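You operate a simulated robot arm through the tools that you are given. There is no shell and no other tool. Be economical: measure what you need, move in short steps, check, and stop when the job is done.

You run a simulated two-armed robot. Do the job below in one go: nothing can be reset, and whatever is moved stays where it is left.

## Task
Put the green pierced cup on the top of the wire rack by the sink. Take the blue glass marked "72" from the top of the grey cupboard and put it on the filler drip plate top. Put the small clear bottle marked "57" from the top of the grey cupboard on the yellow pad and the small clear bottle marked "26" on the top of the small steel bench. Put the tiny clear bottle marked "29" from the rubber mat of the sorting table on the strip behind the splashback. Put the medium gutter marked with an orange square on top of the steel disc on the third store shelf from the bottom. Put the yellow cap on the strip behind the splashback. Do these in any order. Set down upright: small clear bottle, tiny clear bottle, medium gutter marked with an orange square.

The check looks at the end state, three seconds after you hand in, the way a careful person would. Anything else that was tipped, shoved, dropped, spilled or broken makes it a failure. Lids that push on must go on centred and level and be pressed home; caps that screw on are set level and turned clockwise until they are tight.

## Robot
Two 7-joint arms with two-finger parallel grippers on one trunk, on a base that drives. Base frame: it is fixed to the floor where the robot stands at the start and does not move with it; the origin is under the middle of the robot, x ahead of it, y to its left, z up; the surface under the hand at the start is at about z = 0.88. Units: m, rad, N and s.
The left shoulder is at the start at [0.05, 0.168, 1.132], the right one opposite. With the tool pointing down near the work surface each hand reaches from about 0.22 to 0.66 m from the robot's upright axis, wherever it stands, measured 20 degrees to its own side. Places, roughly: blue glass [0.75, 1.75, 1]; filler drip plate top (18x20 cm) [0.58, -1.06, 0.9]; green pierced cup (6x6x5 cm) [0.5, 0.1, 0.9]; medium gutter marked with an orang (18x9x11 cm) [-3.1, 7.2, 0.8]; small clear bottle [0.75, 2, 1]; steel disc [-0.75, 7.25, 1]; strip behind the splashback (70x17 cm) [-2.34, 4.1, 0.8]; tiny clear bottle [-3.25, 4, 0.75]; top of the small steel bench [0.8, 2.9, 0.9]; top of the wire rack by the sink (30x17 cm) [-2.58, -2.68, 0.9]; yellow cap (5x5x3 cm) [-1.6, 7.5, 1.1]; yellow pad (9x7x2 cm) [0.6, 1.7, 0.9]. Payload 1.57 kg a hand.
The tool frame of a hand sits at the grasp point between the pads (the TCP): z along the fingers, y along the line on which they close. The tips reach 0.03 m beyond it. The gripper opens to 0.08 m. The fingers are 0.017 m wide and 0.012 m thick; the gripper's body (0.04 by 0.082 m) begins 0.08 m behind the TCP.
Orientation is told as [roll, pitch, yaw] about the base's x, y, z axes, in that order, counted from this pose: with the fingers straight down and closing along the base's y, the tool's x points along the base's -x, its y along +y and its z along -z.

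## Interface
- The arms move only by the tool jog_arm. It takes "left_targets", "right_targets" or both (then of equal length, played together; a hand with none holds still); each is a list of rows, each a list of 7 numbers: the turn, a rotation vector about the tool's x, y, z in rad, then the shift along the tool's x, y, z in mm, then the finger opening in mm, from 0 to 80. In form: [[wx, wy, wz, x, y, z, claw], ...]. A call has 1 to 12 rows; each row shifts and turns the commanded pose from where the row before left it, along the tool's axes as they then stand. Rows are played at 5 a second. More than 0.05 m and 0.15 rad between two rows, or a gripper value outside its range, and nothing of the call is played. A pose out of reach is approached as far as the arm can. The call stops where the force on the tool passes 40 N (or 10 N more than at its start, if that is more) or the arm is blocked; 0.2 s more then pass. Each finger travels about 0.045 m/s and halts on what it meets, pressing with about 37 N; the grip force reading is that of the motor and also rises with nothing between the fingers. The clock runs only during rows and for 0.2 s after the last one: add rows that do not move to give the fingers time. It gives the time, the measured TCP pose, the force on the tool (base axes), the opening and the grip force at its end, in the units of the frame above (readings bear some noise), with the torque about the TCP (base axes, N m) and any sound that the robot's microphone picked up, and new pictures: "views" is both (left out), scene, wrist or none (wrist: the cameras of the hands that moved).
- Cameras (640 x 400 px; columns grow to the right, rows downward): "scene" is now at [0.1284, 0.0295, 1.3554]; the picture's right is [0.34, -0.94, 0.00], its down [-0.51, -0.18, -0.84] and it looks along [0.79, 0.28, -0.54] (base axes); focal length 285 px, centre (320, 200). "left" rides on the left gripper at [0.072, 0.007, -0.122] in its tool frame; the picture's right is [-0.09, 1.00, 0.00], its down [-0.84, -0.08, -0.54] and it looks along [-0.54, -0.05, 0.84] (tool axes); focal length 238 px, centre (320, 200). "right" rides on the right gripper at [0.072, -0.007, -0.122] in its tool frame; the picture's right is [0.09, 1.00, 0.00], its down [-0.84, 0.08, -0.54] and it looks along [-0.54, 0.05, 0.84] (tool axes); focal length 238 px, centre (320, 200).
- slide_trunk(by): slides the trunk up (or, below 0, down) by that many m; the arms and the scene camera ride with it, the base frame stays. It gives what a move gives, with no picture.
- roll_base(legs): drives the robot by 1 to 6 legs, each [ahead, left, turn to the left] in m, m and rad, along the robot's own axes; the way and the turn of a leg run together, so that a leg with both is an arc; at most 1.5 m and 3.142 rad a leg. The arms and the cameras ride along, it lands a little off, and it stops where it bumps. It gives what a move gives, and a new picture of the scene camera.
- pan_tilt(pan, tilt): turns the head with the scene camera to pan (to the left, within 1.396 rad either way) and tilt (down, from -0.506 to 1.204), counted from straight ahead of the robot. It gives what a move gives, and a new picture of the scene camera.
- locate(camera, pixels): for up to 12 pixels [column, row] of the newest picture of that camera ("zoom" is the newest enlarged one), the place [x, y, z] in the base frame of the surface seen there, good to about 0.002 m, but the place of the scene camera against the robot may be out by one fixed shift of up to 0.012 m in any direction. No time passes.
- inspect(camera, box): a new picture of the part [left, top, right, bottom] of that camera's present view, enlarged. No time passes.
- sign_off(): hands the job in; it is judged then, once.

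Go step by step. Measure first, check grasps and placings, and put right what went wrong. The budget is 138 turns and 260 pictures, counting those below and the enlarged ones. Unless the task says otherwise, let go and move clear before handing in, and close with one line.

The tools are called after "Call:" as name(argument=value, ...) on one line, values as JSON. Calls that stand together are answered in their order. jog_arm: Moves the arms, as the interface text tells. Its arguments: {"type":"object","properties":{"left_targets":{"type":"array","items":{"type":"array","items":{"type":"number"}}},"right_targets":{"type":"array","items":{"type":"array","items":{"type":"number"}}},"views":{"type":"string","enum":["both","scene","wrist","none"]}},"required":[]} The other tools are called the same way: slide_trunk (by) slides the trunk up or down; roll_base (legs) drives the base; pan_tilt (pan, tilt) turns the head that bears the scene camera; locate (camera, pixels) gives the place of the surface under pixels of a picture; inspect (camera, box) takes an enlarged picture of a part of a camera's view; sign_off () hands the job in.

At the start:

```text
clock: 0.0
left_ee_pos: [0.3731, 0.2453, 1.1957]
left_orientation: [-0.001, -0.001, 0.002]
left_force: [-0.1, -0.5, -0.6]
left_moment: [0.02, 0.0, 0.0]
left_finger_gap: 0.08
left_grip_force: 0.1
right_ee_pos: [0.4443, -0.0849, 1.1312]
right_orientation: [0.0, 0.0, -0.001]
right_force: [0.2, -0.2, -0.1]
right_moment: [0.01, 0.03, 0.01]
right_finger_gap: 0.08
right_grip_force: 0.0
trunk travel left (down, up): [-0.3, 0.143]
robot x, y, heading: [-0.0008, 0.0005, -0.0]
head pan, tilt: [0.342, 0.572]
```

scene: 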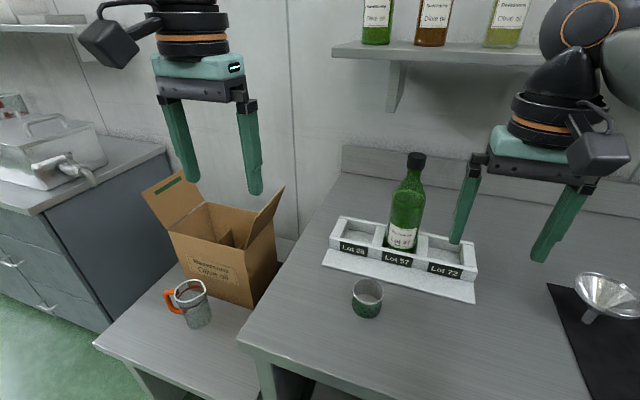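
right: 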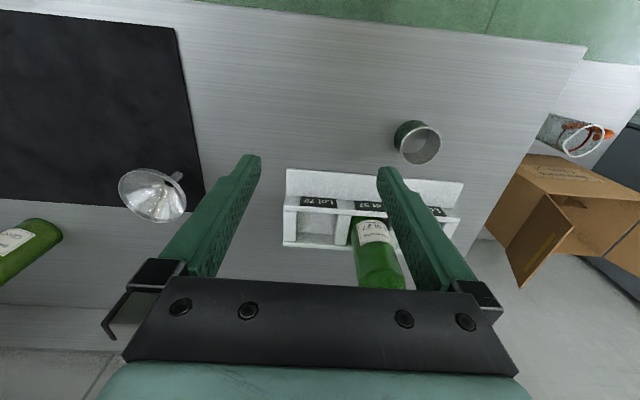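
left: 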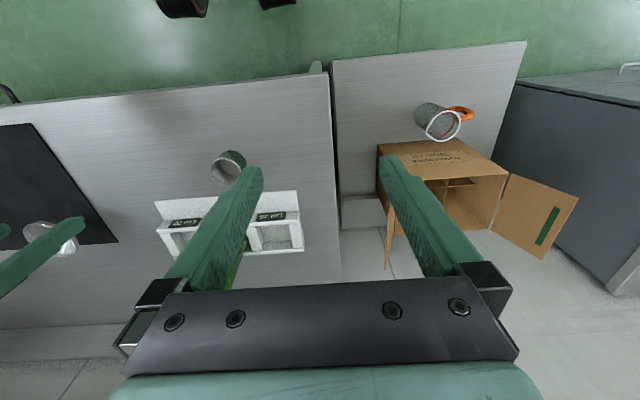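

The cup shows at scene pixel (367,298) and in the right wrist picture at (417,142). I'll measure it first.

Call:
locate(camera="scene", pixels=[[367, 283], [352, 290], [383, 290], [367, 314], [367, 300], [330, 300]])

Call:
locate(camera="right", pixels=[[421, 150], [398, 145], [440, 145], [417, 127], [420, 165], [350, 150]])

Call:
inspect(camera="scene", box=[300, 240, 440, 340])

```text
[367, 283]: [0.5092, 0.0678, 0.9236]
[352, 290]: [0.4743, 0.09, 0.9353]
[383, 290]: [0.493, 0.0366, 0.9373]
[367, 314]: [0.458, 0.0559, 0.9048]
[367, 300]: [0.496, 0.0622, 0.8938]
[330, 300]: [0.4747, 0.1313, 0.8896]
```

```text
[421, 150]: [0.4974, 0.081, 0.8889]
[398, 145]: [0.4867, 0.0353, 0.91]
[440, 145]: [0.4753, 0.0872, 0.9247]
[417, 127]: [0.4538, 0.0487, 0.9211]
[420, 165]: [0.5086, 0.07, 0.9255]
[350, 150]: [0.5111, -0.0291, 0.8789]
```

```text
4.00 times, centred on (370, 290) of scene
```

zoom: 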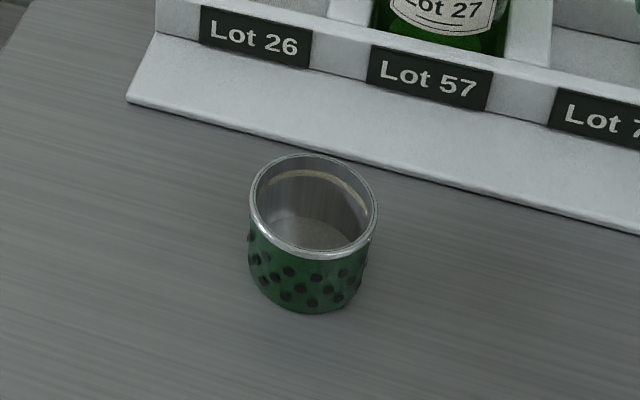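

Table is z≈0.879 by the wrist camera, cup centre about (0.481, 0.061), rim at 0.925. I check the green bottle's clearance while bringing the right hand above the cup.

Call:
locate(camera="scene", pixels=[[415, 158], [405, 225], [390, 220], [420, 225]])

Call:
jog_arm(right_targets=[[0, 0, 0, -10, 40, 0, 80], [0, 0, 0, -10, 40, 10, 80], [0, 0, 0, -10, 40, 20, 80], [0, 0, 0, -7, 26, 40, 80], [0, 0, 0, 0, 0, 30, 80], [0, 0, 0, 0, 0, 0, 80]], views="wrist")

```text
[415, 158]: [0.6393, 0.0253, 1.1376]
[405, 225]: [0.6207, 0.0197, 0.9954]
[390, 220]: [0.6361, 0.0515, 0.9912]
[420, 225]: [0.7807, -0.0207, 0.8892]
```

```text
clock: 1.4
left_ee_pos: [0.373, 0.2447, 1.1961]
left_orientation: [-0.001, -0.001, 0.002]
left_force: [0.3, -0.4, -0.6]
left_moment: [-0.01, -0.02, 0.0]
left_finger_gap: 0.0803
left_grip_force: 0.0
right_ee_pos: [0.4813, 0.0621, 1.0312]
right_orientation: [0.0, 0.001, -0.001]
right_force: [0.1, 0.1, 0.2]
right_moment: [0.02, 0.01, -0.01]
right_finger_gap: 0.0799
right_grip_force: 0.0
trunk travel left (down, up): [-0.3, 0.143]
robot x, y, heading: [-0.0013, 0.0014, -0.002]
head pan, tilt: [0.342, 0.572]
```

right: 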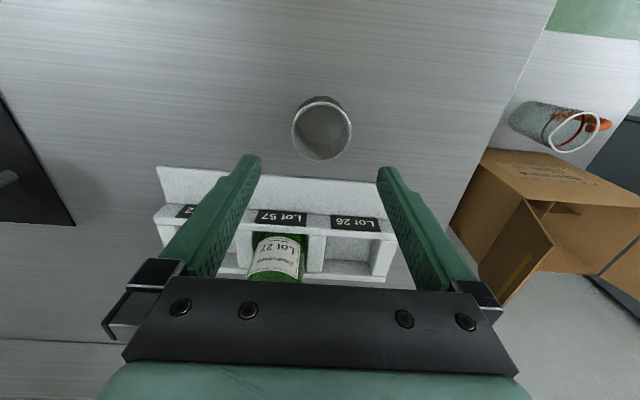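

The cup is centred between the fingers by column (321 against 318). I verify the rim before descending.

Call:
locate(camera="right", pixels=[[293, 128], [351, 128], [321, 99], [322, 159], [240, 120]])

```text
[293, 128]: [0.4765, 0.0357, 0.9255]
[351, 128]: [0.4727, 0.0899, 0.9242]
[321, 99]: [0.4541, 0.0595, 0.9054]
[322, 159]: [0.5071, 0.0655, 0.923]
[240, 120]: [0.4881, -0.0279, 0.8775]
```

Cup centre is (0.479, 0.0625); I descend 115 mm and close.

Call:
jog_arm(right_targets=[[0, 0, 0, 2, 0, 40, 80], [0, 0, 0, 0, 0, 40, 80], [0, 0, 0, 0, 0, 33, 80], [0, 0, 0, 0, 0, 0, 60], [0, 0, 0, 0, 0, 0, 45], [0, 0, 0, 0, 0, 0, 45], [0, 0, 0, 0, 0, 0, 45], [0, 0, 0, 0, 0, 0, 45], [0, 0, 0, 0, 0, -40, 45], [0, 0, 0, 0, 0, -40, 45]], views="both")

```text
clock: 3.6
left_ee_pos: [0.3741, 0.2457, 1.1961]
left_orientation: [0.0, -0.002, 0.002]
left_force: [1.3, 0.0, 0.1]
left_moment: [0.0, 0.0, 0.0]
left_finger_gap: 0.08
left_grip_force: 0.0
right_ee_pos: [0.4794, 0.0612, 0.9984]
right_orientation: [0.001, 0.001, -0.001]
right_force: [-0.2, 0.8, -0.9]
right_moment: [0.02, -0.02, -0.01]
right_finger_gap: 0.0559
right_grip_force: 37.0
trunk travel left (down, up): [-0.3, 0.143]
robot x, y, heading: [-0.0035, 0.001, 0.004]
head pan, tilt: [0.342, 0.572]
```

scene: 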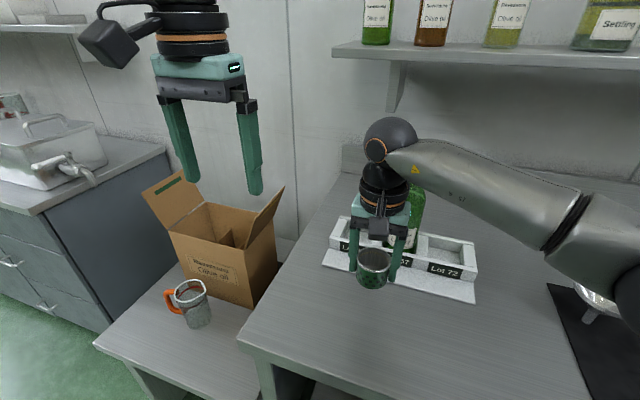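
right: 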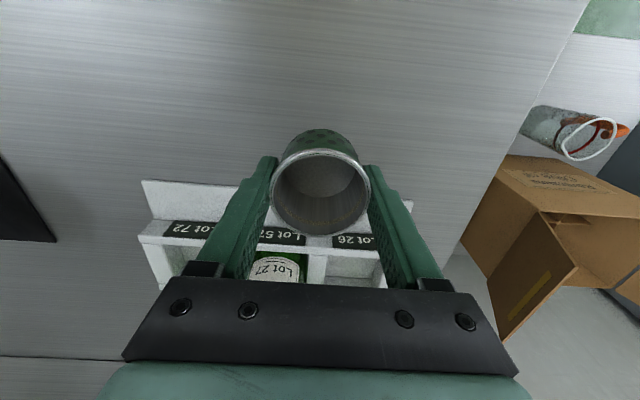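

Cup is firmly held (gap 0.056) and upright. I lift, draw in, back off from the bench and look toward the sink.

Call:
jog_arm(right_targets=[[0, 0, 0, 0, 0, -45, 45], [0, 0, 0, 0, 0, -45, 45], [0, 0, 0, 0, 0, -45, 45], [0, 0, 0, 45, -15, 0, 45], [0, 0, 0, 45, -45, 0, 45], [0, 0, 0, 20, -45, 0, 45], [0, 0, 0, 0, -45, 0, 45], [0, 0, 0, 0, -45, 0, 45], [0, 0, 0, 0, 0, 0, 45]], views="none")

Call:
pan_tilt(pan=0, tilt=0.35)

Call:
roll_base(legs=[[-0.6, 0, 0], [0, 0, -2.3]])

```text
refused: row 5 steps farther than a row can; nothing moved
```

```text
clock: 4.4
left_ee_pos: [0.3731, 0.2453, 1.1962]
left_orientation: [0.001, -0.003, 0.001]
left_force: [0.1, -0.1, 0.0]
left_moment: [0.0, -0.01, -0.01]
left_finger_gap: 0.0801
left_grip_force: 0.1
right_ee_pos: [0.4802, 0.0614, 0.9985]
right_orientation: [0.001, 0.0, -0.002]
right_force: [-0.1, -1.0, -1.2]
right_moment: [0.01, 0.02, 0.01]
right_finger_gap: 0.0554
right_grip_force: 37.1
trunk travel left (down, up): [-0.3, 0.143]
robot x, y, heading: [0.0008, 0.0003, -0.002]
head pan, tilt: [0.0, 0.351]
```

scene: 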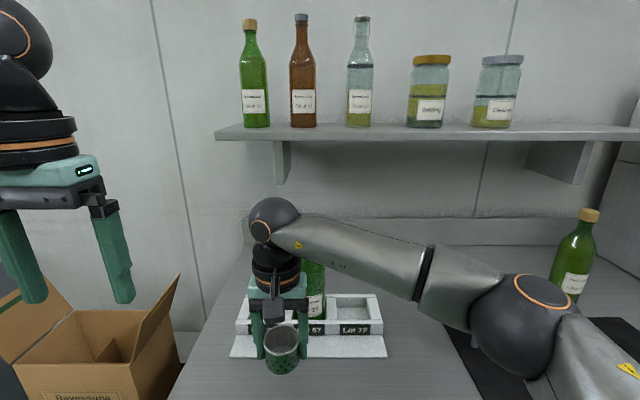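

```text
clock: 7.2
left_ee_pos: [-0.0877, 0.2462, 1.1975]
left_orientation: [0.0, -0.004, 0.003]
left_force: [1.0, 0.5, 0.2]
left_moment: [0.03, 0.03, 0.0]
left_finger_gap: 0.08
left_grip_force: 0.0
right_ee_pos: [0.0173, 0.0628, 0.9983]
right_orientation: [0.002, 0.0, 0.004]
right_force: [0.0, -0.2, -0.6]
right_moment: [0.02, 0.02, 0.02]
right_finger_gap: 0.055
right_grip_force: 37.4
trunk travel left (down, up): [-0.3, 0.143]
robot x, y, heading: [-0.4603, -0.0002, 0.003]
head pan, tilt: [0.0, 0.351]
stopped in leg 1: the robot was blocked; the commanded pose is now the measured one
```

scene: 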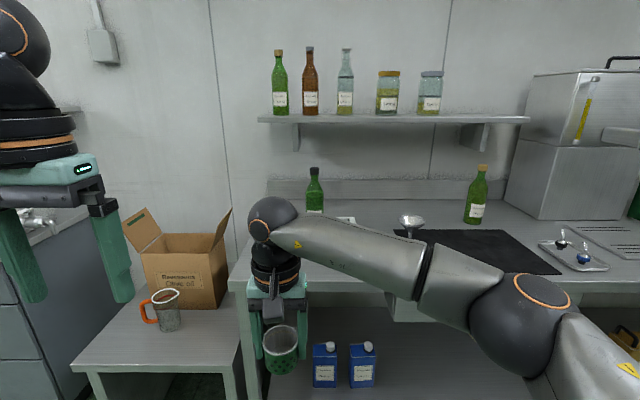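

The base was blocked 0.46 m back; the cup is still held. I go a little forward, bring the right hand up and in, and look behind with the head.

Call:
roll_base(legs=[[0.08, 0, 0]])

Call:
jog_arm(right_targets=[[0, 0, 0, 0, 0, -45, 45], [0, 0, 0, 0, 0, -45, 45], [0, 0, 0, 0, 0, -45, 45], [0, 0, 0, 35, -30, 0, 45], [0, 0, 0, 35, -30, 0, 45], [0, 0, 0, 30, -38, 0, 45], [0, 0, 0, 0, -45, 0, 45], [0, 0, 0, 0, -45, 0, 45], [0, 0, 0, 0, 0, 0, 45]], views="none")

Call:
pan_tilt(pan=-1.396, tilt=0.35)

Call:
pan_tilt(pan=1.396, tilt=0.35)

```text
clock: 8.2
left_ee_pos: [-0.0091, 0.2469, 1.1966]
left_orientation: [0.001, -0.005, 0.005]
left_force: [0.9, 0.7, -0.4]
left_moment: [0.03, -0.02, -0.01]
left_finger_gap: 0.0799
left_grip_force: 0.1
right_ee_pos: [0.0972, 0.0635, 0.9991]
right_orientation: [0.002, -0.001, 0.006]
right_force: [0.4, -0.3, -1.0]
right_moment: [0.03, 0.01, -0.01]
right_finger_gap: 0.0554
right_grip_force: 36.5
trunk travel left (down, up): [-0.3, 0.143]
robot x, y, heading: [-0.3838, -0.0019, 0.004]
head pan, tilt: [0.0, 0.351]
```

scene: 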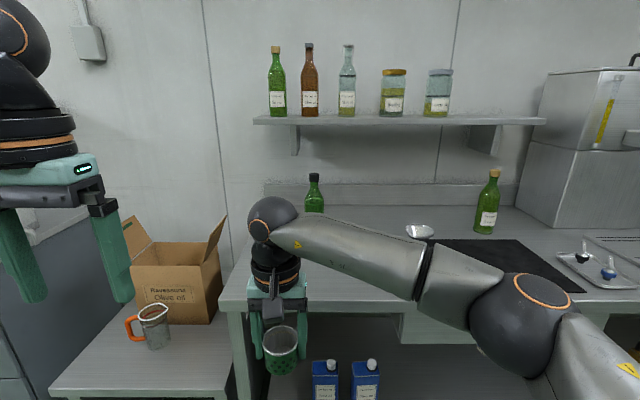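

```text
clock: 10.2
left_ee_pos: [-0.01, 0.2459, 1.1969]
left_orientation: [0.0, -0.005, 0.005]
left_force: [-1.5, 0.8, -0.2]
left_moment: [-0.04, -0.02, -0.02]
left_finger_gap: 0.08
left_grip_force: 0.1
right_ee_pos: [-0.0016, -0.1236, 1.1345]
right_orientation: [0.0, 0.0, 0.009]
right_force: [-0.9, 0.6, -0.7]
right_moment: [0.02, -0.01, -0.01]
right_finger_gap: 0.0523
right_grip_force: 36.8
trunk travel left (down, up): [-0.3, 0.143]
robot x, y, heading: [-0.3807, -0.0018, 0.003]
head pan, tilt: [0.0, 0.351]
```

```text
clock: 11.8
left_ee_pos: [-0.0098, 0.2452, 1.1979]
left_orientation: [0.001, -0.007, 0.004]
left_force: [0.5, 0.6, -0.2]
left_moment: [0.02, -0.02, -0.02]
left_finger_gap: 0.08
left_grip_force: 0.0
right_ee_pos: [-0.0012, -0.1239, 1.134]
right_orientation: [0.004, -0.001, 0.005]
right_force: [-0.9, -0.3, -0.5]
right_moment: [-0.01, -0.01, 0.0]
right_finger_gap: 0.0526
right_grip_force: 37.3
trunk travel left (down, up): [-0.3, 0.143]
robot x, y, heading: [-0.3803, -0.0027, 0.004]
head pan, tilt: [-1.396, 0.351]
```

scene: 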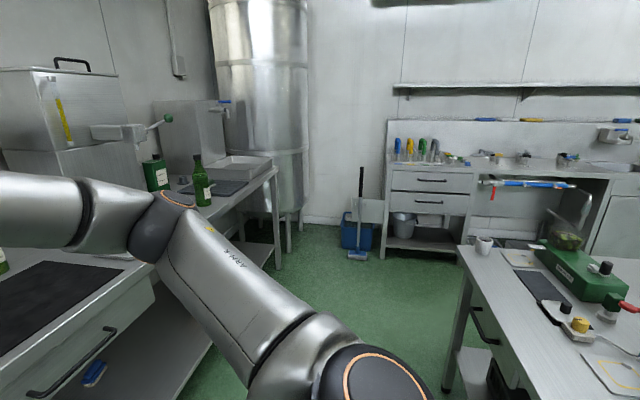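

```text
clock: 14.2
left_ee_pos: [-0.0099, 0.2463, 1.1975]
left_orientation: [-0.001, -0.005, 0.004]
left_force: [-0.4, 0.7, -0.5]
left_moment: [0.02, 0.0, 0.02]
left_finger_gap: 0.0801
left_grip_force: 0.0
right_ee_pos: [-0.0, -0.1244, 1.1351]
right_orientation: [0.002, 0.001, 0.004]
right_force: [0.5, -0.1, -1.1]
right_moment: [0.0, -0.02, 0.0]
right_finger_gap: 0.0522
right_grip_force: 36.8
trunk travel left (down, up): [-0.3, 0.143]
robot x, y, heading: [-0.3834, 0.0014, -0.001]
head pan, tilt: [1.396, 0.351]
```

scene: 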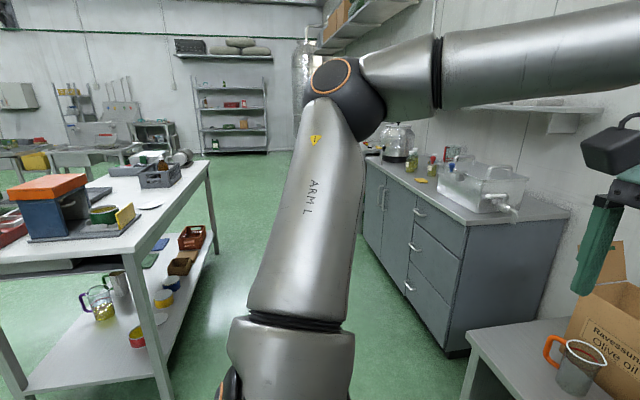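

An island bench stands behind me. I measure its corners and check the grip.

Call:
locate(camera="scene", pixels=[[205, 163], [150, 253], [345, 215], [470, 345], [165, 398], [270, 150]])

Call:
inspect(camera="right", box=[160, 80, 480, 280])

Call:
pan_tilt(pan=-1.396, tilt=0.2)

```text
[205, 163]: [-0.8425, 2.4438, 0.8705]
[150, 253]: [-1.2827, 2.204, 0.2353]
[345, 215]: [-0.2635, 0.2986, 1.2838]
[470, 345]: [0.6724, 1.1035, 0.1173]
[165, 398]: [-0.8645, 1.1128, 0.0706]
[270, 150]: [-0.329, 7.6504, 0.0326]
```

```text
2.00 times, centred on (320, 180) of right
```

zoom: 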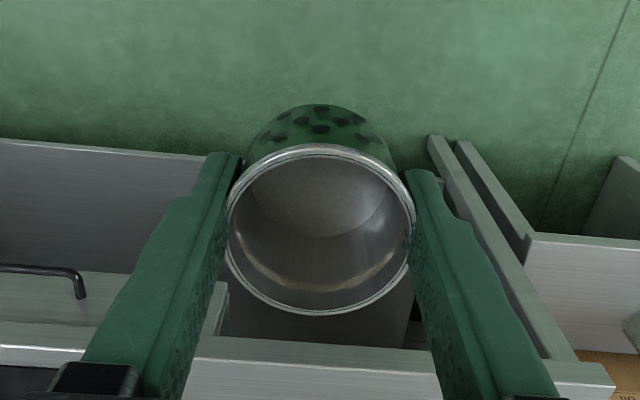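

```text
clock: 16.7
left_ee_pos: [-0.0086, 0.2452, 1.1975]
left_orientation: [0.0, -0.005, 0.003]
left_force: [0.0, -0.9, -0.6]
left_moment: [-0.03, 0.01, 0.0]
left_finger_gap: 0.08
left_grip_force: 0.1
right_ee_pos: [-0.0023, -0.124, 1.1351]
right_orientation: [0.001, -0.003, 0.004]
right_force: [0.8, -0.3, -0.7]
right_moment: [-0.01, 0.0, 0.02]
right_finger_gap: 0.0526
right_grip_force: 37.3
trunk travel left (down, up): [-0.3, 0.143]
robot x, y, heading: [-0.3838, 0.0023, 0.003]
head pan, tilt: [-1.396, 0.201]
```

scene: 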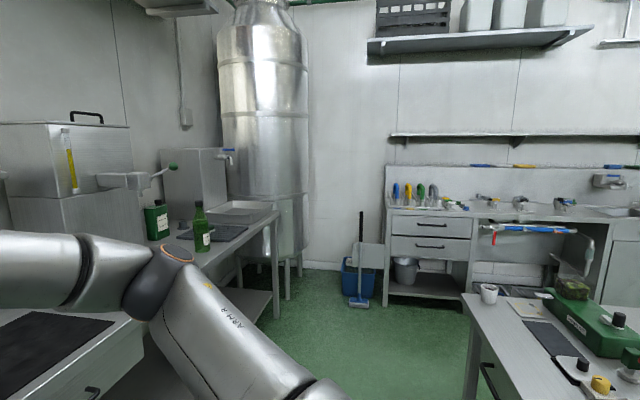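

Grip looks fine. I measure the floor route toward the sink on the right.

Call:
locate(camera="scene", pixels=[[465, 297], [550, 297], [475, 390], [390, 300], [295, 300], [275, 215], [460, 210], [620, 212], [500, 345], [330, 330]])

Call:
inspect(camera="scene", box=[420, 130, 640, 270])

```text
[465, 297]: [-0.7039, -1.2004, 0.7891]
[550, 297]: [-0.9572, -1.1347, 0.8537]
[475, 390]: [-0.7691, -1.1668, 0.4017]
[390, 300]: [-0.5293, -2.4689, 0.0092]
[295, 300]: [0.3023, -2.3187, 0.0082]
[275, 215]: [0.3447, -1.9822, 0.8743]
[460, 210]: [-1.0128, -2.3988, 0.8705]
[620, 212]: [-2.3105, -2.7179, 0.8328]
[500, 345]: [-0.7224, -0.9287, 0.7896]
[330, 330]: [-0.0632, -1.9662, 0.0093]
```

```text
2.86 times, centred on (530, 200) of scene
```

zoom: 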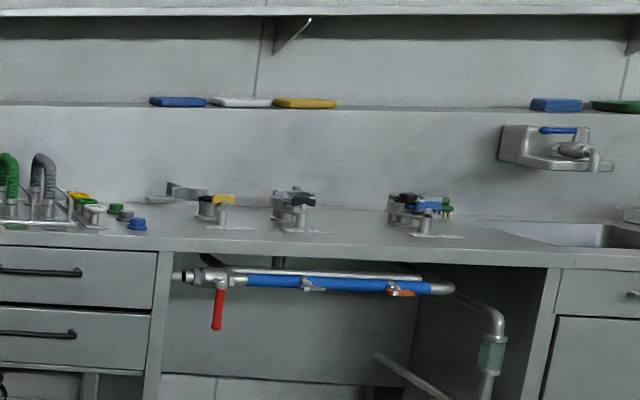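

Bench front edge lies at y≈-2.4, sink island ends at y≈-1.2. I drive down the aisle, turn to face the sink and slide along it.

Call:
roll_base(legs=[[0.1, 0, 0], [0, -1.4, 0], [0, -0.35, 0], [0, 0, -1.571], [0, -1.1, 0], [0, -0.9, 0]])

Call:
pan_tilt(pan=-0.2, tilt=0.6)

```text
clock: 54.3
left_ee_pos: [-2.0042, -2.1551, 1.1978]
left_orientation: [0.001, -0.006, -1.554]
left_force: [0.1, 0.2, 0.1]
left_moment: [-0.03, -0.01, -0.01]
left_finger_gap: 0.0801
left_grip_force: 0.0
right_ee_pos: [-2.3729, -2.1676, 1.1343]
right_orientation: [0.001, -0.003, -1.55]
right_force: [0.4, -0.4, -0.5]
right_moment: [-0.01, 0.04, -0.02]
right_finger_gap: 0.0522
right_grip_force: 36.9
trunk travel left (down, up): [-0.3, 0.143]
robot x, y, heading: [-2.2567, -1.7822, -1.551]
head pan, tilt: [-1.396, 0.201]
```

scene: 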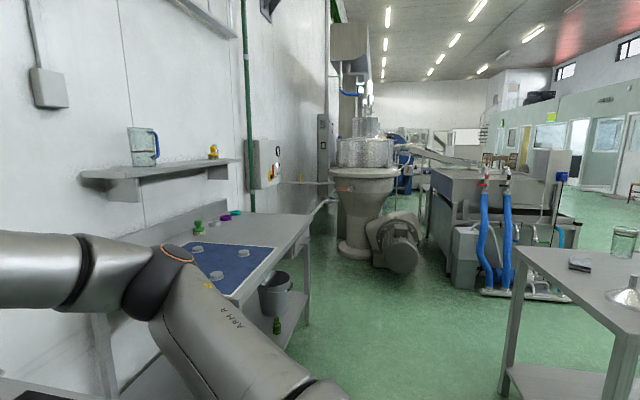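

```text
clock: 55.7
left_ee_pos: [-2.003, -2.1546, 1.1981]
left_orientation: [0.0, -0.005, -1.552]
left_force: [-1.6, -0.4, 0.0]
left_moment: [-0.03, 0.01, 0.0]
left_finger_gap: 0.0799
left_grip_force: 0.0
right_ee_pos: [-2.373, -2.1676, 1.1346]
right_orientation: [0.002, -0.002, -1.551]
right_force: [-0.1, 0.1, -1.1]
right_moment: [0.03, 0.0, -0.02]
right_finger_gap: 0.0527
right_grip_force: 37.2
trunk travel left (down, up): [-0.3, 0.143]
robot x, y, heading: [-2.2535, -1.7832, -1.55]
head pan, tilt: [-0.201, 0.6]
```

scene: 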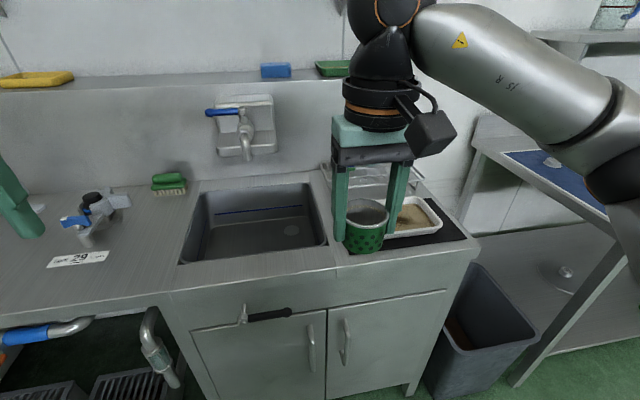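

The rack is behind the hand near (400,180). I drive a little right and move the head to see it.

Call:
roll_base(legs=[[0, -0.2, -0.02]])

Call:
inspect(camera="scene", box=[200, 120, 460, 282])

Call:
inspect(camera="right", box=[0, 0, 640, 400])

```text
clock: 58.0
left_ee_pos: [-2.2081, -2.161, 1.1974]
left_orientation: [-0.002, -0.005, -1.573]
left_force: [-1.0, -0.4, 0.0]
left_moment: [0.02, -0.01, 0.01]
left_finger_gap: 0.0801
left_grip_force: 0.2
right_ee_pos: [-2.5778, -2.1669, 1.1347]
right_orientation: [0.002, -0.002, -1.567]
right_force: [-0.6, -0.1, -1.0]
right_moment: [0.02, -0.01, 0.01]
right_finger_gap: 0.0523
right_grip_force: 37.2
trunk travel left (down, up): [-0.3, 0.143]
robot x, y, heading: [-2.4503, -1.785, -1.572]
head pan, tilt: [-0.201, 0.6]
```

scene: 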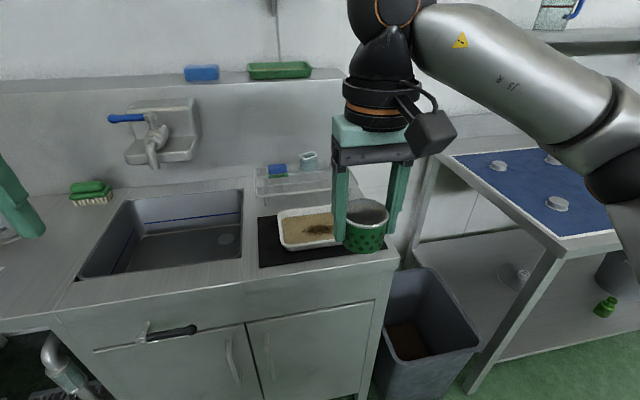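

```text
2.46 times, centred on (330, 201) of scene
```

zoom: 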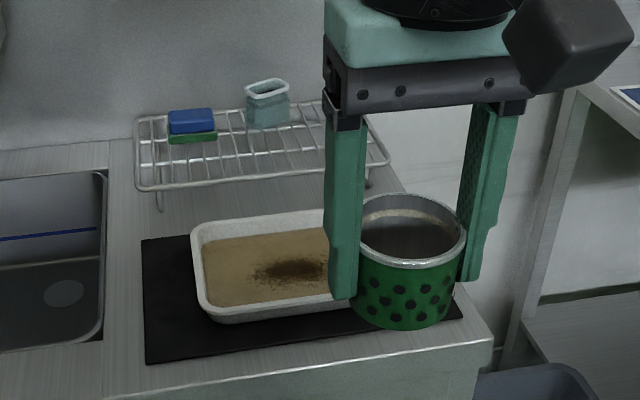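

```text
1.00 times, centred on (320, 200) of right (not enlarged: the box is as wide or as high as the picture)
```

zoom: 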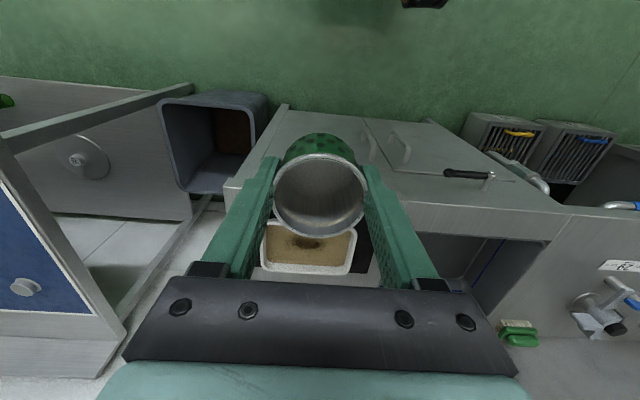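

Rack carries a sponge and a small holder; free space lies in front. I measure via the scene camera.

Call:
inspect(camera="scene", box=[240, 140, 400, 240])

Call:
locate(camera="scene", pixels=[[257, 196], [330, 192], [257, 170], [278, 177], [308, 171], [288, 196], [310, 187], [380, 185]])

```text
4.00 times, centred on (320, 190) of scene
```

zoom: 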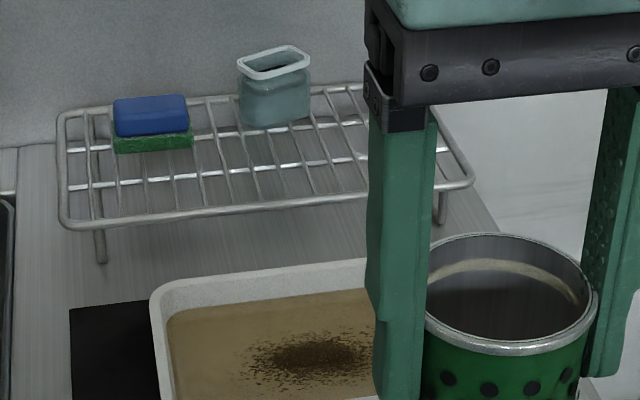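

```text
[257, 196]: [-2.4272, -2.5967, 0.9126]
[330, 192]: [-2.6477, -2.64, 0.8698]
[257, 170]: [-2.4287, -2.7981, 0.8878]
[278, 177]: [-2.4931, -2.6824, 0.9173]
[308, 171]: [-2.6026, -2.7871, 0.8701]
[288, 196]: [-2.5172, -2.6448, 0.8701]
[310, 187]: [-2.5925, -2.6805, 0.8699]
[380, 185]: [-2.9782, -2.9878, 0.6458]
```

Call:
locate(camera="zoom", pixels=[[65, 219], [300, 205], [472, 182], [341, 89], [65, 115], [155, 148], [275, 127], [310, 118], [240, 115], [190, 145], [275, 70], [360, 159]])

```text
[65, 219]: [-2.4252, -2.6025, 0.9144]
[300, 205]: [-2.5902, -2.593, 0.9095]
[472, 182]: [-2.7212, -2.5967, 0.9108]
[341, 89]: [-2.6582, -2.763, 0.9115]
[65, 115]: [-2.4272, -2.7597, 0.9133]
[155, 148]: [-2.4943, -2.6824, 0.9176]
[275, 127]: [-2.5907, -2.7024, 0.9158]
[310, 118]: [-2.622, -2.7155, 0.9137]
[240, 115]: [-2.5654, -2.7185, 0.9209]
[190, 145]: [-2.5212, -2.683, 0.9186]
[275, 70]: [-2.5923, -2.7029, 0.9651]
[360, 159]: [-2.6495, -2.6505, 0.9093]
```

Rack spans x −2.425…−2.721, y −2.597…−2.763, top ≈0.90 (scene reads ~0.01 high). I'll aim the cup at (−2.665, −2.645): drive forward 0.28 m.

Call:
roll_base(legs=[[0.28, 0, 0]])

```text
clock: 60.0
left_ee_pos: [-2.2096, -2.4409, 1.197]
left_orientation: [0.0, -0.005, -1.574]
left_force: [-0.5, -0.3, 0.4]
left_moment: [0.03, -0.01, 0.0]
left_finger_gap: 0.0799
left_grip_force: 0.0
right_ee_pos: [-2.5787, -2.4473, 1.1339]
right_orientation: [0.001, 0.001, -1.572]
right_force: [-0.2, 0.7, -1.4]
right_moment: [0.01, 0.01, 0.02]
right_finger_gap: 0.0524
right_grip_force: 36.8
trunk travel left (down, up): [-0.3, 0.143]
robot x, y, heading: [-2.4533, -2.07, -1.575]
head pan, tilt: [-0.201, 0.6]
```

scene: 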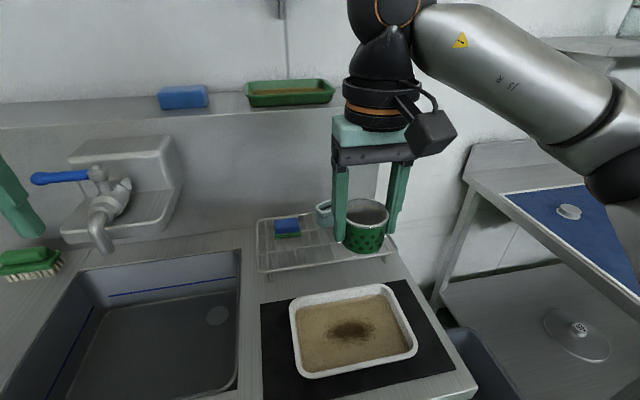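

I move the cup above the rack spot, first forward and right, then part of the way down.

Call:
jog_arm(right_targets=[[0, 0, 0, -40, -20, 0, 45], [0, 0, 0, -40, -20, 0, 45], [0, 0, 0, -40, -23, 0, 45], [0, 0, 0, -40, -23, 0, 45], [0, 0, 0, -38, 0, 20, 45], [0, 0, 0, 0, 0, 40, 45], [0, 0, 0, 0, 0, 40, 45], [0, 0, 0, 0, 0, 40, 45], [0, 0, 0, 0, 0, 20, 45], [0, 0, 0, 0, 0, 0, 45]], views="both")

Call:
inspect(camera="scene", box=[240, 140, 440, 265])

```text
clock: 62.2
left_ee_pos: [-2.2079, -2.4392, 1.1988]
left_orientation: [0.001, -0.005, -1.575]
left_force: [-0.4, -0.2, 0.7]
left_moment: [0.01, -0.03, -0.02]
left_finger_gap: 0.0799
left_grip_force: 0.1
right_ee_pos: [-2.6648, -2.6448, 0.9738]
right_orientation: [0.002, -0.003, -1.571]
right_force: [-0.6, -0.1, -0.7]
right_moment: [-0.02, 0.0, 0.02]
right_finger_gap: 0.0525
right_grip_force: 37.3
trunk travel left (down, up): [-0.3, 0.143]
robot x, y, heading: [-2.4505, -2.0691, -1.572]
head pan, tilt: [-0.201, 0.6]
```

scene: 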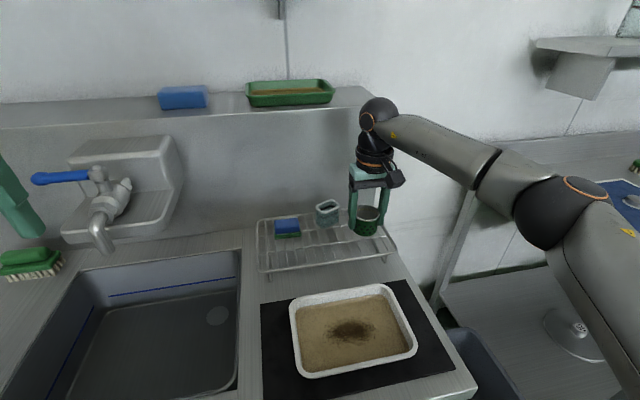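
right: 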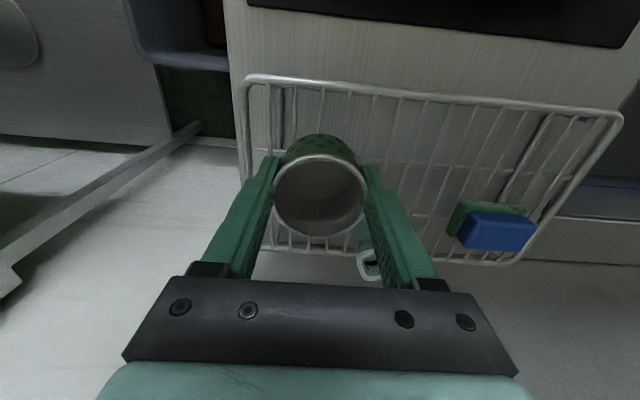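

```text
3.20 times, centred on (340, 202) of scene
```

zoom: 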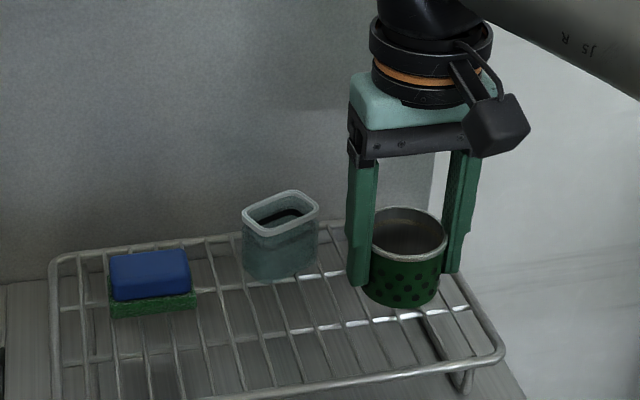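

Call:
locate(camera="right", pixels=[[247, 120], [400, 95], [300, 80], [275, 215], [365, 255], [440, 262], [610, 118]])

```text
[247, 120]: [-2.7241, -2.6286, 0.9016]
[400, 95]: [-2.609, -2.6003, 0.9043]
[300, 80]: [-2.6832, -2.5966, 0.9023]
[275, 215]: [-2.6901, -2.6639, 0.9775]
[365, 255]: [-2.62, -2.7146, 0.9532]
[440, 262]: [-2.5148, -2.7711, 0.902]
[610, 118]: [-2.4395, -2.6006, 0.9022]
```

Rack top is z≈0.903 and the cup footprint is well inside. I lower ~28 mm and check force.

Call:
jog_arm(right_targets=[[0, 0, 0, 0, 0, 18, 45], [0, 0, 0, 0, 0, 6, 45], [0, 0, 0, 0, 0, 4, 45], [0, 0, 0, 0, 0, 0, 45]], views="wrist")

Call:
inspect(camera="scene", box=[310, 180, 410, 260])

```text
clock: 63.2
left_ee_pos: [-2.2081, -2.4407, 1.1984]
left_orientation: [0.0, -0.007, -1.574]
left_force: [0.3, 0.7, -0.5]
left_moment: [-0.02, -0.02, -0.01]
left_finger_gap: 0.08
left_grip_force: 0.1
right_ee_pos: [-2.665, -2.6448, 0.9459]
right_orientation: [-0.001, -0.002, -1.571]
right_force: [0.2, 0.4, -0.5]
right_moment: [0.04, -0.02, 0.01]
right_finger_gap: 0.0524
right_grip_force: 37.5
trunk travel left (down, up): [-0.3, 0.143]
robot x, y, heading: [-2.4536, -2.0672, -1.57]
head pan, tilt: [-0.201, 0.6]
```

right: 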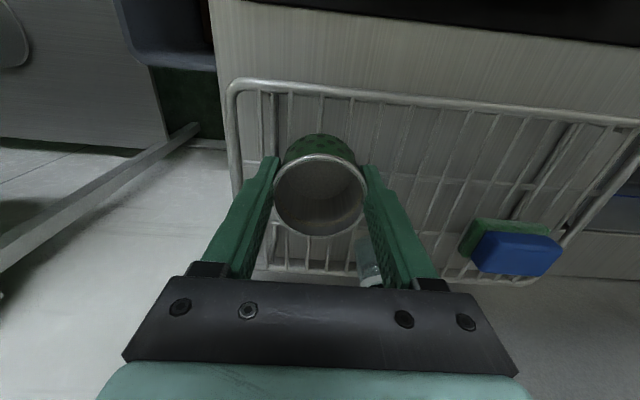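

```text
5.00 times, centred on (360, 220) of scene
```

zoom: 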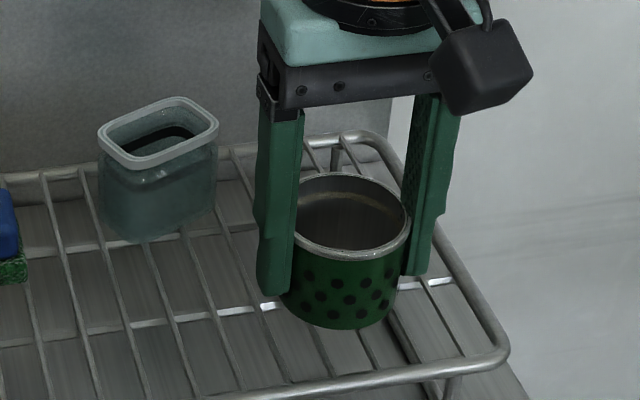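

Nearly touching, no force yet. I lower by 2 mm steps until contact, then release gently and rise.

Call:
jog_arm(right_targets=[[0, 0, 0, 0, 0, 2, 45], [0, 0, 0, 0, 0, 2, 45], [0, 0, 0, 0, 0, 1, 45], [0, 0, 0, 0, 0, 0, 45]], views="none")

```text
clock: 64.2
left_ee_pos: [-2.2083, -2.4388, 1.1982]
left_orientation: [-0.001, -0.007, -1.576]
left_force: [-0.5, 0.6, -0.6]
left_moment: [-0.01, -0.02, 0.0]
left_finger_gap: 0.0801
left_grip_force: 0.0
right_ee_pos: [-2.6653, -2.6441, 0.9466]
right_orientation: [0.002, -0.008, -1.573]
right_force: [-4.2, -3.2, 24.4]
right_moment: [0.39, 0.3, 0.02]
right_finger_gap: 0.0525
right_grip_force: 37.0
trunk travel left (down, up): [-0.3, 0.143]
robot x, y, heading: [-2.455, -2.0663, -1.573]
head pan, tilt: [-0.201, 0.6]
```

Contact at TCP 0.9466 (24 N up). I ease up 4 mm on the command, open, and rise.

Call:
jog_arm(right_targets=[[0, 0, 0, 0, 0, -4, 45], [0, 0, 0, 0, 0, 0, 60], [0, 0, 0, 0, 0, 0, 74], [0, 0, 0, 0, 0, 0, 74], [0, 0, 0, 0, 0, 0, 74], [0, 0, 0, 0, 0, -40, 74], [0, 0, 0, 0, 0, -45, 74], [0, 0, 0, 0, 0, -45, 74], [0, 0, 0, 0, 0, 0, 74]], views="both")

Call:
inspect(camera="scene", box=[240, 160, 420, 272])

```text
clock: 66.2
left_ee_pos: [-2.2087, -2.441, 1.1969]
left_orientation: [-0.001, -0.005, -1.575]
left_force: [0.5, -0.2, 0.5]
left_moment: [-0.04, 0.01, -0.02]
left_finger_gap: 0.08
left_grip_force: 0.1
right_ee_pos: [-2.6659, -2.6433, 1.0763]
right_orientation: [0.001, 0.002, -1.572]
right_force: [0.1, -0.4, -0.1]
right_moment: [-0.02, -0.01, -0.02]
right_finger_gap: 0.074
right_grip_force: 0.1
trunk travel left (down, up): [-0.3, 0.143]
robot x, y, heading: [-2.4544, -2.0674, -1.572]
head pan, tilt: [-0.201, 0.6]
```

scene: 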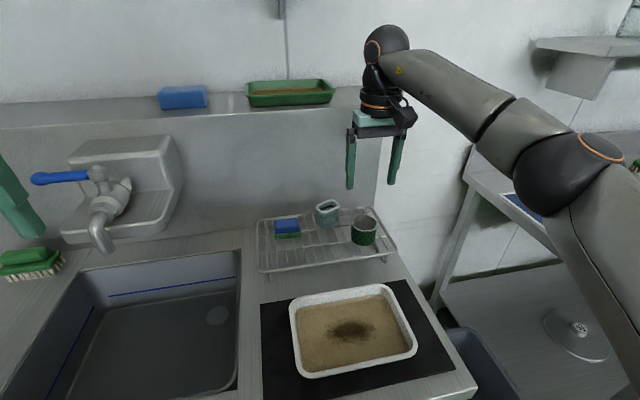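
right: 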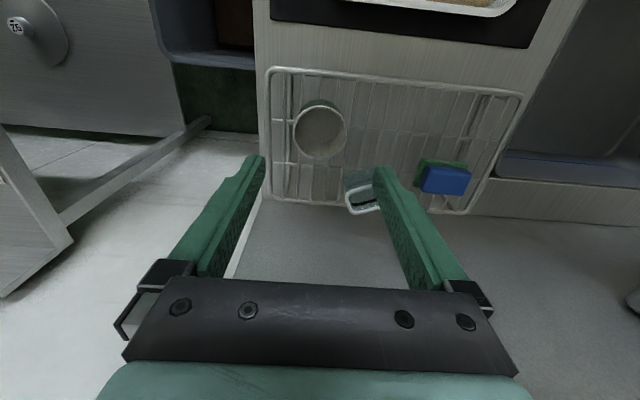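

```text
3.56 times, centred on (330, 216) of scene
```

zoom: 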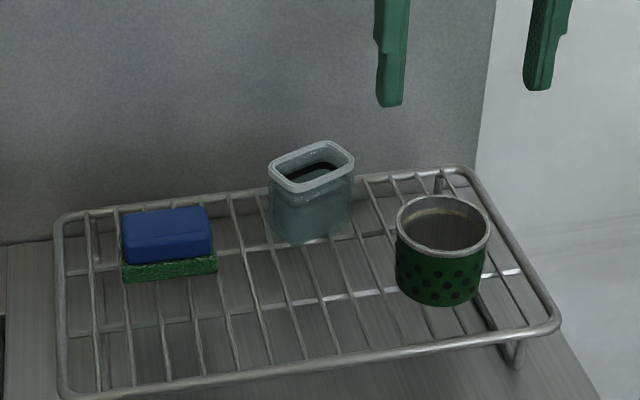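

Cup is upright on the rack. I retract the arm and drive to the aisle before the grey cupboard.

Call:
jog_arm(right_targets=[[0, 0, 0, 0, 0, -45, 74], [0, 0, 0, 40, 20, -15, 74], [0, 0, 0, 45, 20, 0, 74], [0, 0, 0, 45, 20, 0, 74], [0, 0, 0, 45, 20, 0, 74], [0, 0, 0, 40, 0, 0, 74], [0, 0, 0, 0, 0, 0, 74]], views="none")

Call:
roll_base(legs=[[-0.28, 0, 0], [0, 1.5, 0], [0, 0.7, 0], [0, 0, 1.571], [0, 1.5, 0], [0, 1.5, 0]])

```text
clock: 67.8
left_ee_pos: [-2.208, -2.44, 1.1978]
left_orientation: [-0.002, -0.004, -1.574]
left_force: [-0.1, -0.8, 0.3]
left_moment: [0.01, -0.03, 0.0]
left_finger_gap: 0.0801
left_grip_force: 0.1
right_ee_pos: [-2.5855, -2.4302, 1.1351]
right_orientation: [0.001, -0.002, -1.57]
right_force: [0.2, -0.3, -0.3]
right_moment: [0.01, 0.0, 0.0]
right_finger_gap: 0.0743
right_grip_force: 0.0
trunk travel left (down, up): [-0.3, 0.143]
robot x, y, heading: [-2.4537, -2.0692, -1.575]
head pan, tilt: [-0.201, 0.6]
```

```text
clock: 118.6
left_ee_pos: [0.1097, 1.5026, 1.1975]
left_orientation: [0.0, -0.006, 0.009]
left_force: [-0.1, 0.9, 0.4]
left_moment: [-0.03, 0.01, -0.03]
left_finger_gap: 0.08
left_grip_force: 0.1
right_ee_pos: [0.1027, 1.127, 1.1353]
right_orientation: [0.001, -0.001, 0.012]
right_force: [0.0, -0.5, 0.4]
right_moment: [0.01, -0.02, 0.0]
right_finger_gap: 0.0739
right_grip_force: 0.1
trunk travel left (down, up): [-0.3, 0.143]
robot x, y, heading: [-0.2622, 1.2528, 0.013]
head pan, tilt: [-0.201, 0.6]
```

scene: 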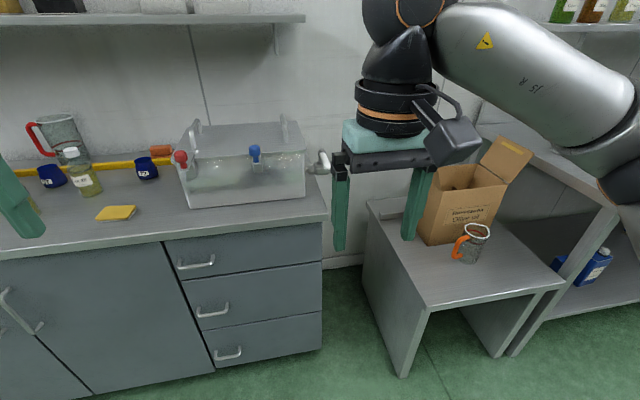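

The yellow pad shows at (117,213), blue glasses at (52,175) and (147,168). I slide left 0.55 m and look down at the cupboard top.

Call:
roll_base(legs=[[0, 0.6, -0.012]])

Call:
pan_tilt(pan=0.1, tilt=0.55)

Call:
inspect(camera="scene", box=[200, 100, 440, 250])

```text
clock: 124.3
left_ee_pos: [0.1074, 2.0992, 1.1981]
left_orientation: [0.0, -0.006, 0.001]
left_force: [0.6, 0.1, 0.2]
left_moment: [0.0, -0.01, 0.0]
left_finger_gap: 0.0802
left_grip_force: 0.2
right_ee_pos: [0.0972, 1.7231, 1.1357]
right_orientation: [0.001, -0.002, 0.005]
right_force: [0.1, 0.3, -0.4]
right_moment: [-0.02, 0.02, -0.01]
right_finger_gap: 0.0739
right_grip_force: 0.1
trunk travel left (down, up): [-0.3, 0.143]
robot x, y, heading: [-0.2681, 1.8526, 0.007]
head pan, tilt: [-0.201, 0.6]
```

scene: 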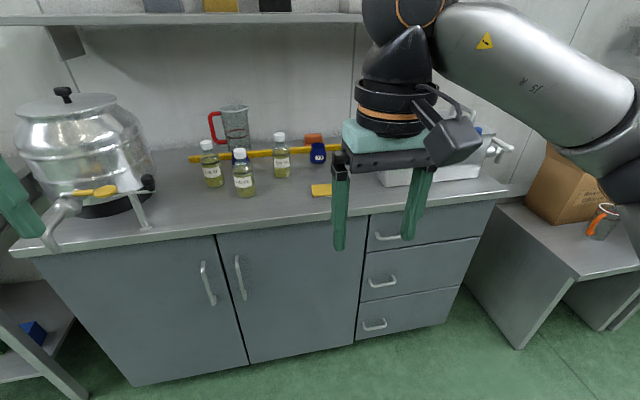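

```text
clock: 125.1
left_ee_pos: [0.1068, 2.0996, 1.1973]
left_orientation: [0.001, -0.004, 0.001]
left_force: [0.1, -0.3, -0.3]
left_moment: [0.04, 0.01, -0.02]
left_finger_gap: 0.08
left_grip_force: 0.0
right_ee_pos: [0.0976, 1.7231, 1.1353]
right_orientation: [0.002, -0.002, 0.004]
right_force: [0.1, 0.0, -0.7]
right_moment: [-0.01, 0.02, 0.01]
right_finger_gap: 0.0743
right_grip_force: 0.1
trunk travel left (down, up): [-0.3, 0.143]
robot x, y, heading: [-0.2671, 1.8522, 0.002]
head pan, tilt: [0.099, 0.55]
```

scene: 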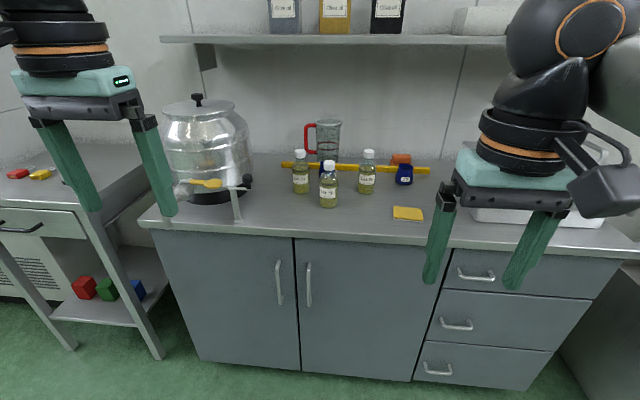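

```text
2.67 times, centred on (320, 175) of scene
```

zoom: 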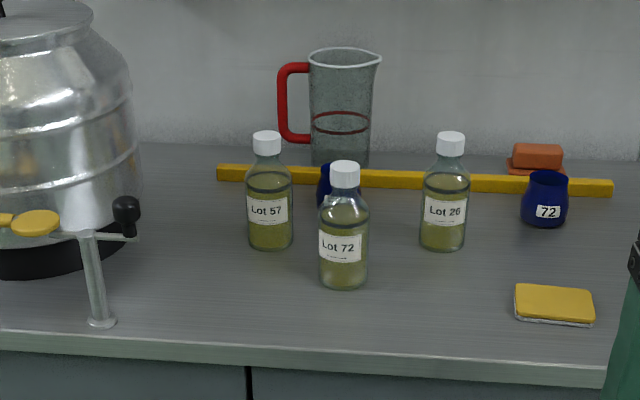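

Labels are readable: Lot 57 (left), Lot 72 (front), Lot 26 (right), blue glass 72. I measure them.

Call:
locate(camera="zoom", pixels=[[267, 140], [267, 245], [250, 225], [345, 175], [345, 280], [450, 145], [443, 245], [545, 175], [545, 222], [555, 300], [515, 290], [594, 295]])

Call:
locate(camera="zoom", pixels=[[250, 360], [420, 178], [325, 200], [568, 200], [521, 200], [520, 300], [590, 322], [340, 65], [320, 250], [366, 250], [420, 215], [468, 215]])

```text
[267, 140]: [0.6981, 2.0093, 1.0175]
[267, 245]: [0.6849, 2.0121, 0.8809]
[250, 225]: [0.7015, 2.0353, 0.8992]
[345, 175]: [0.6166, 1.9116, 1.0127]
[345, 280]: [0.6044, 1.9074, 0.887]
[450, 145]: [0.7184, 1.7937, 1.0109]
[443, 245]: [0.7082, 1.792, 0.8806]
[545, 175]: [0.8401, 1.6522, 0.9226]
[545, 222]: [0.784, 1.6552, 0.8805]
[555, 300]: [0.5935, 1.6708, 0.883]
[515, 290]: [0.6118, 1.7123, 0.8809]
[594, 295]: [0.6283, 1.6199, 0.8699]
```

```text
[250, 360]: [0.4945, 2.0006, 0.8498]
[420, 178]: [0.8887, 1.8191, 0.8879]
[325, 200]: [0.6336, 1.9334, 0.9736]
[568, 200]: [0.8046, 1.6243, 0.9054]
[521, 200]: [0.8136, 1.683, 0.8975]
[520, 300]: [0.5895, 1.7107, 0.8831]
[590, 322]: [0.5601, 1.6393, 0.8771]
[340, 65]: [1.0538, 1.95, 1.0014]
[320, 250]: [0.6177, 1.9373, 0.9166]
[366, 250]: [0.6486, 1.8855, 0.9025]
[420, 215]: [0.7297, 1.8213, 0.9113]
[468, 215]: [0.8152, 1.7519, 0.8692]
```

Bottle 57 is centred ≈(0.708, 2.011), 26 ≈(0.733, 1.793), glass ≈(0.812, 1.654), pad ≈(0.595, 1.668). I drive up to the cupboard.

Call:
locate(camera="zoom", pixels=[[125, 205], [137, 190], [100, 315], [60, 100]])

Call:
roll_base(legs=[[0.41, 0.07, 0]])

Call:
inspect(camera="right", box=[0, 0, 640, 400])

Call:
inspect(camera="left", box=[0, 0, 640, 400])

```text
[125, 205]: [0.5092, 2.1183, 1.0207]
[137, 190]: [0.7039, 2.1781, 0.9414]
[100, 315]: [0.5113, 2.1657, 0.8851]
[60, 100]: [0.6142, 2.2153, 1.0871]
```

```text
clock: 127.7
left_ee_pos: [0.5111, 2.1743, 1.198]
left_orientation: [-0.001, -0.006, 0.009]
left_force: [-0.2, -0.3, -0.1]
left_moment: [0.02, 0.03, -0.01]
left_finger_gap: 0.08
left_grip_force: 0.1
right_ee_pos: [0.504, 1.7969, 1.136]
right_orientation: [0.0, -0.002, 0.011]
right_force: [0.1, -0.1, 0.7]
right_moment: [-0.02, 0.0, 0.01]
right_finger_gap: 0.0736
right_grip_force: 0.1
trunk travel left (down, up): [-0.3, 0.143]
robot x, y, heading: [0.1396, 1.9249, 0.007]
head pan, tilt: [0.099, 0.55]
```

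scene: 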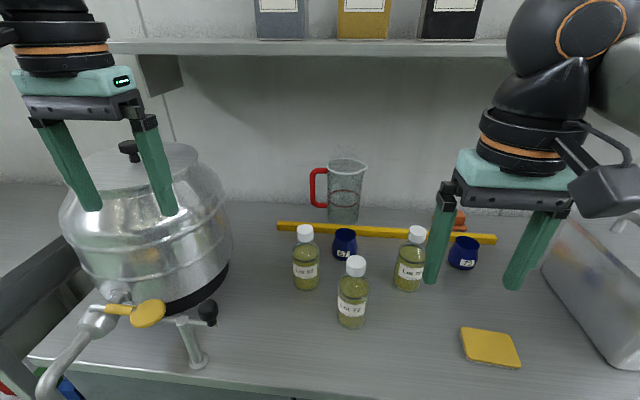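

```text
1.00 times, centred on (320, 200) of right (not enlarged: the box is as wide or as high as the picture)
```

zoom: 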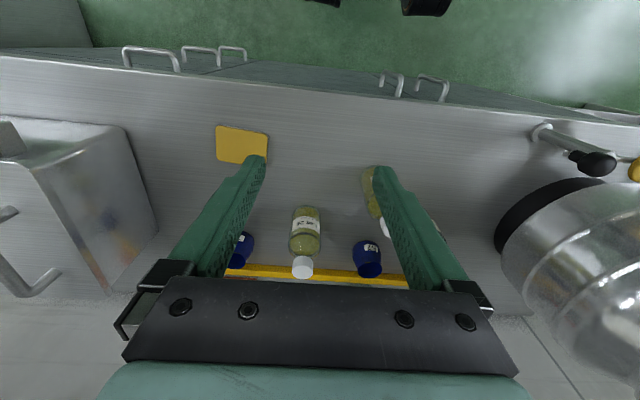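

```text
1.00 times, centred on (320, 200) of left (not enlarged: the box is as wide or as high as the picture)
```

zoom: 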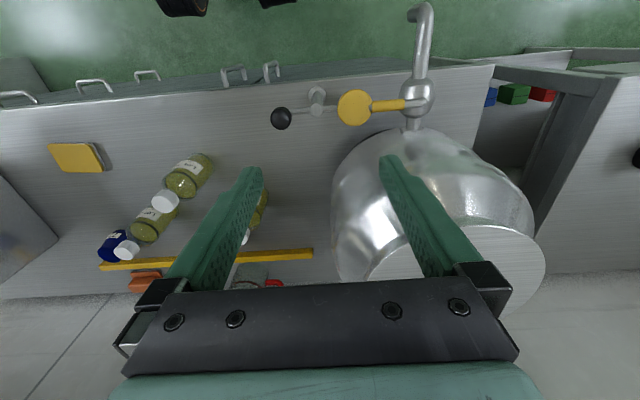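

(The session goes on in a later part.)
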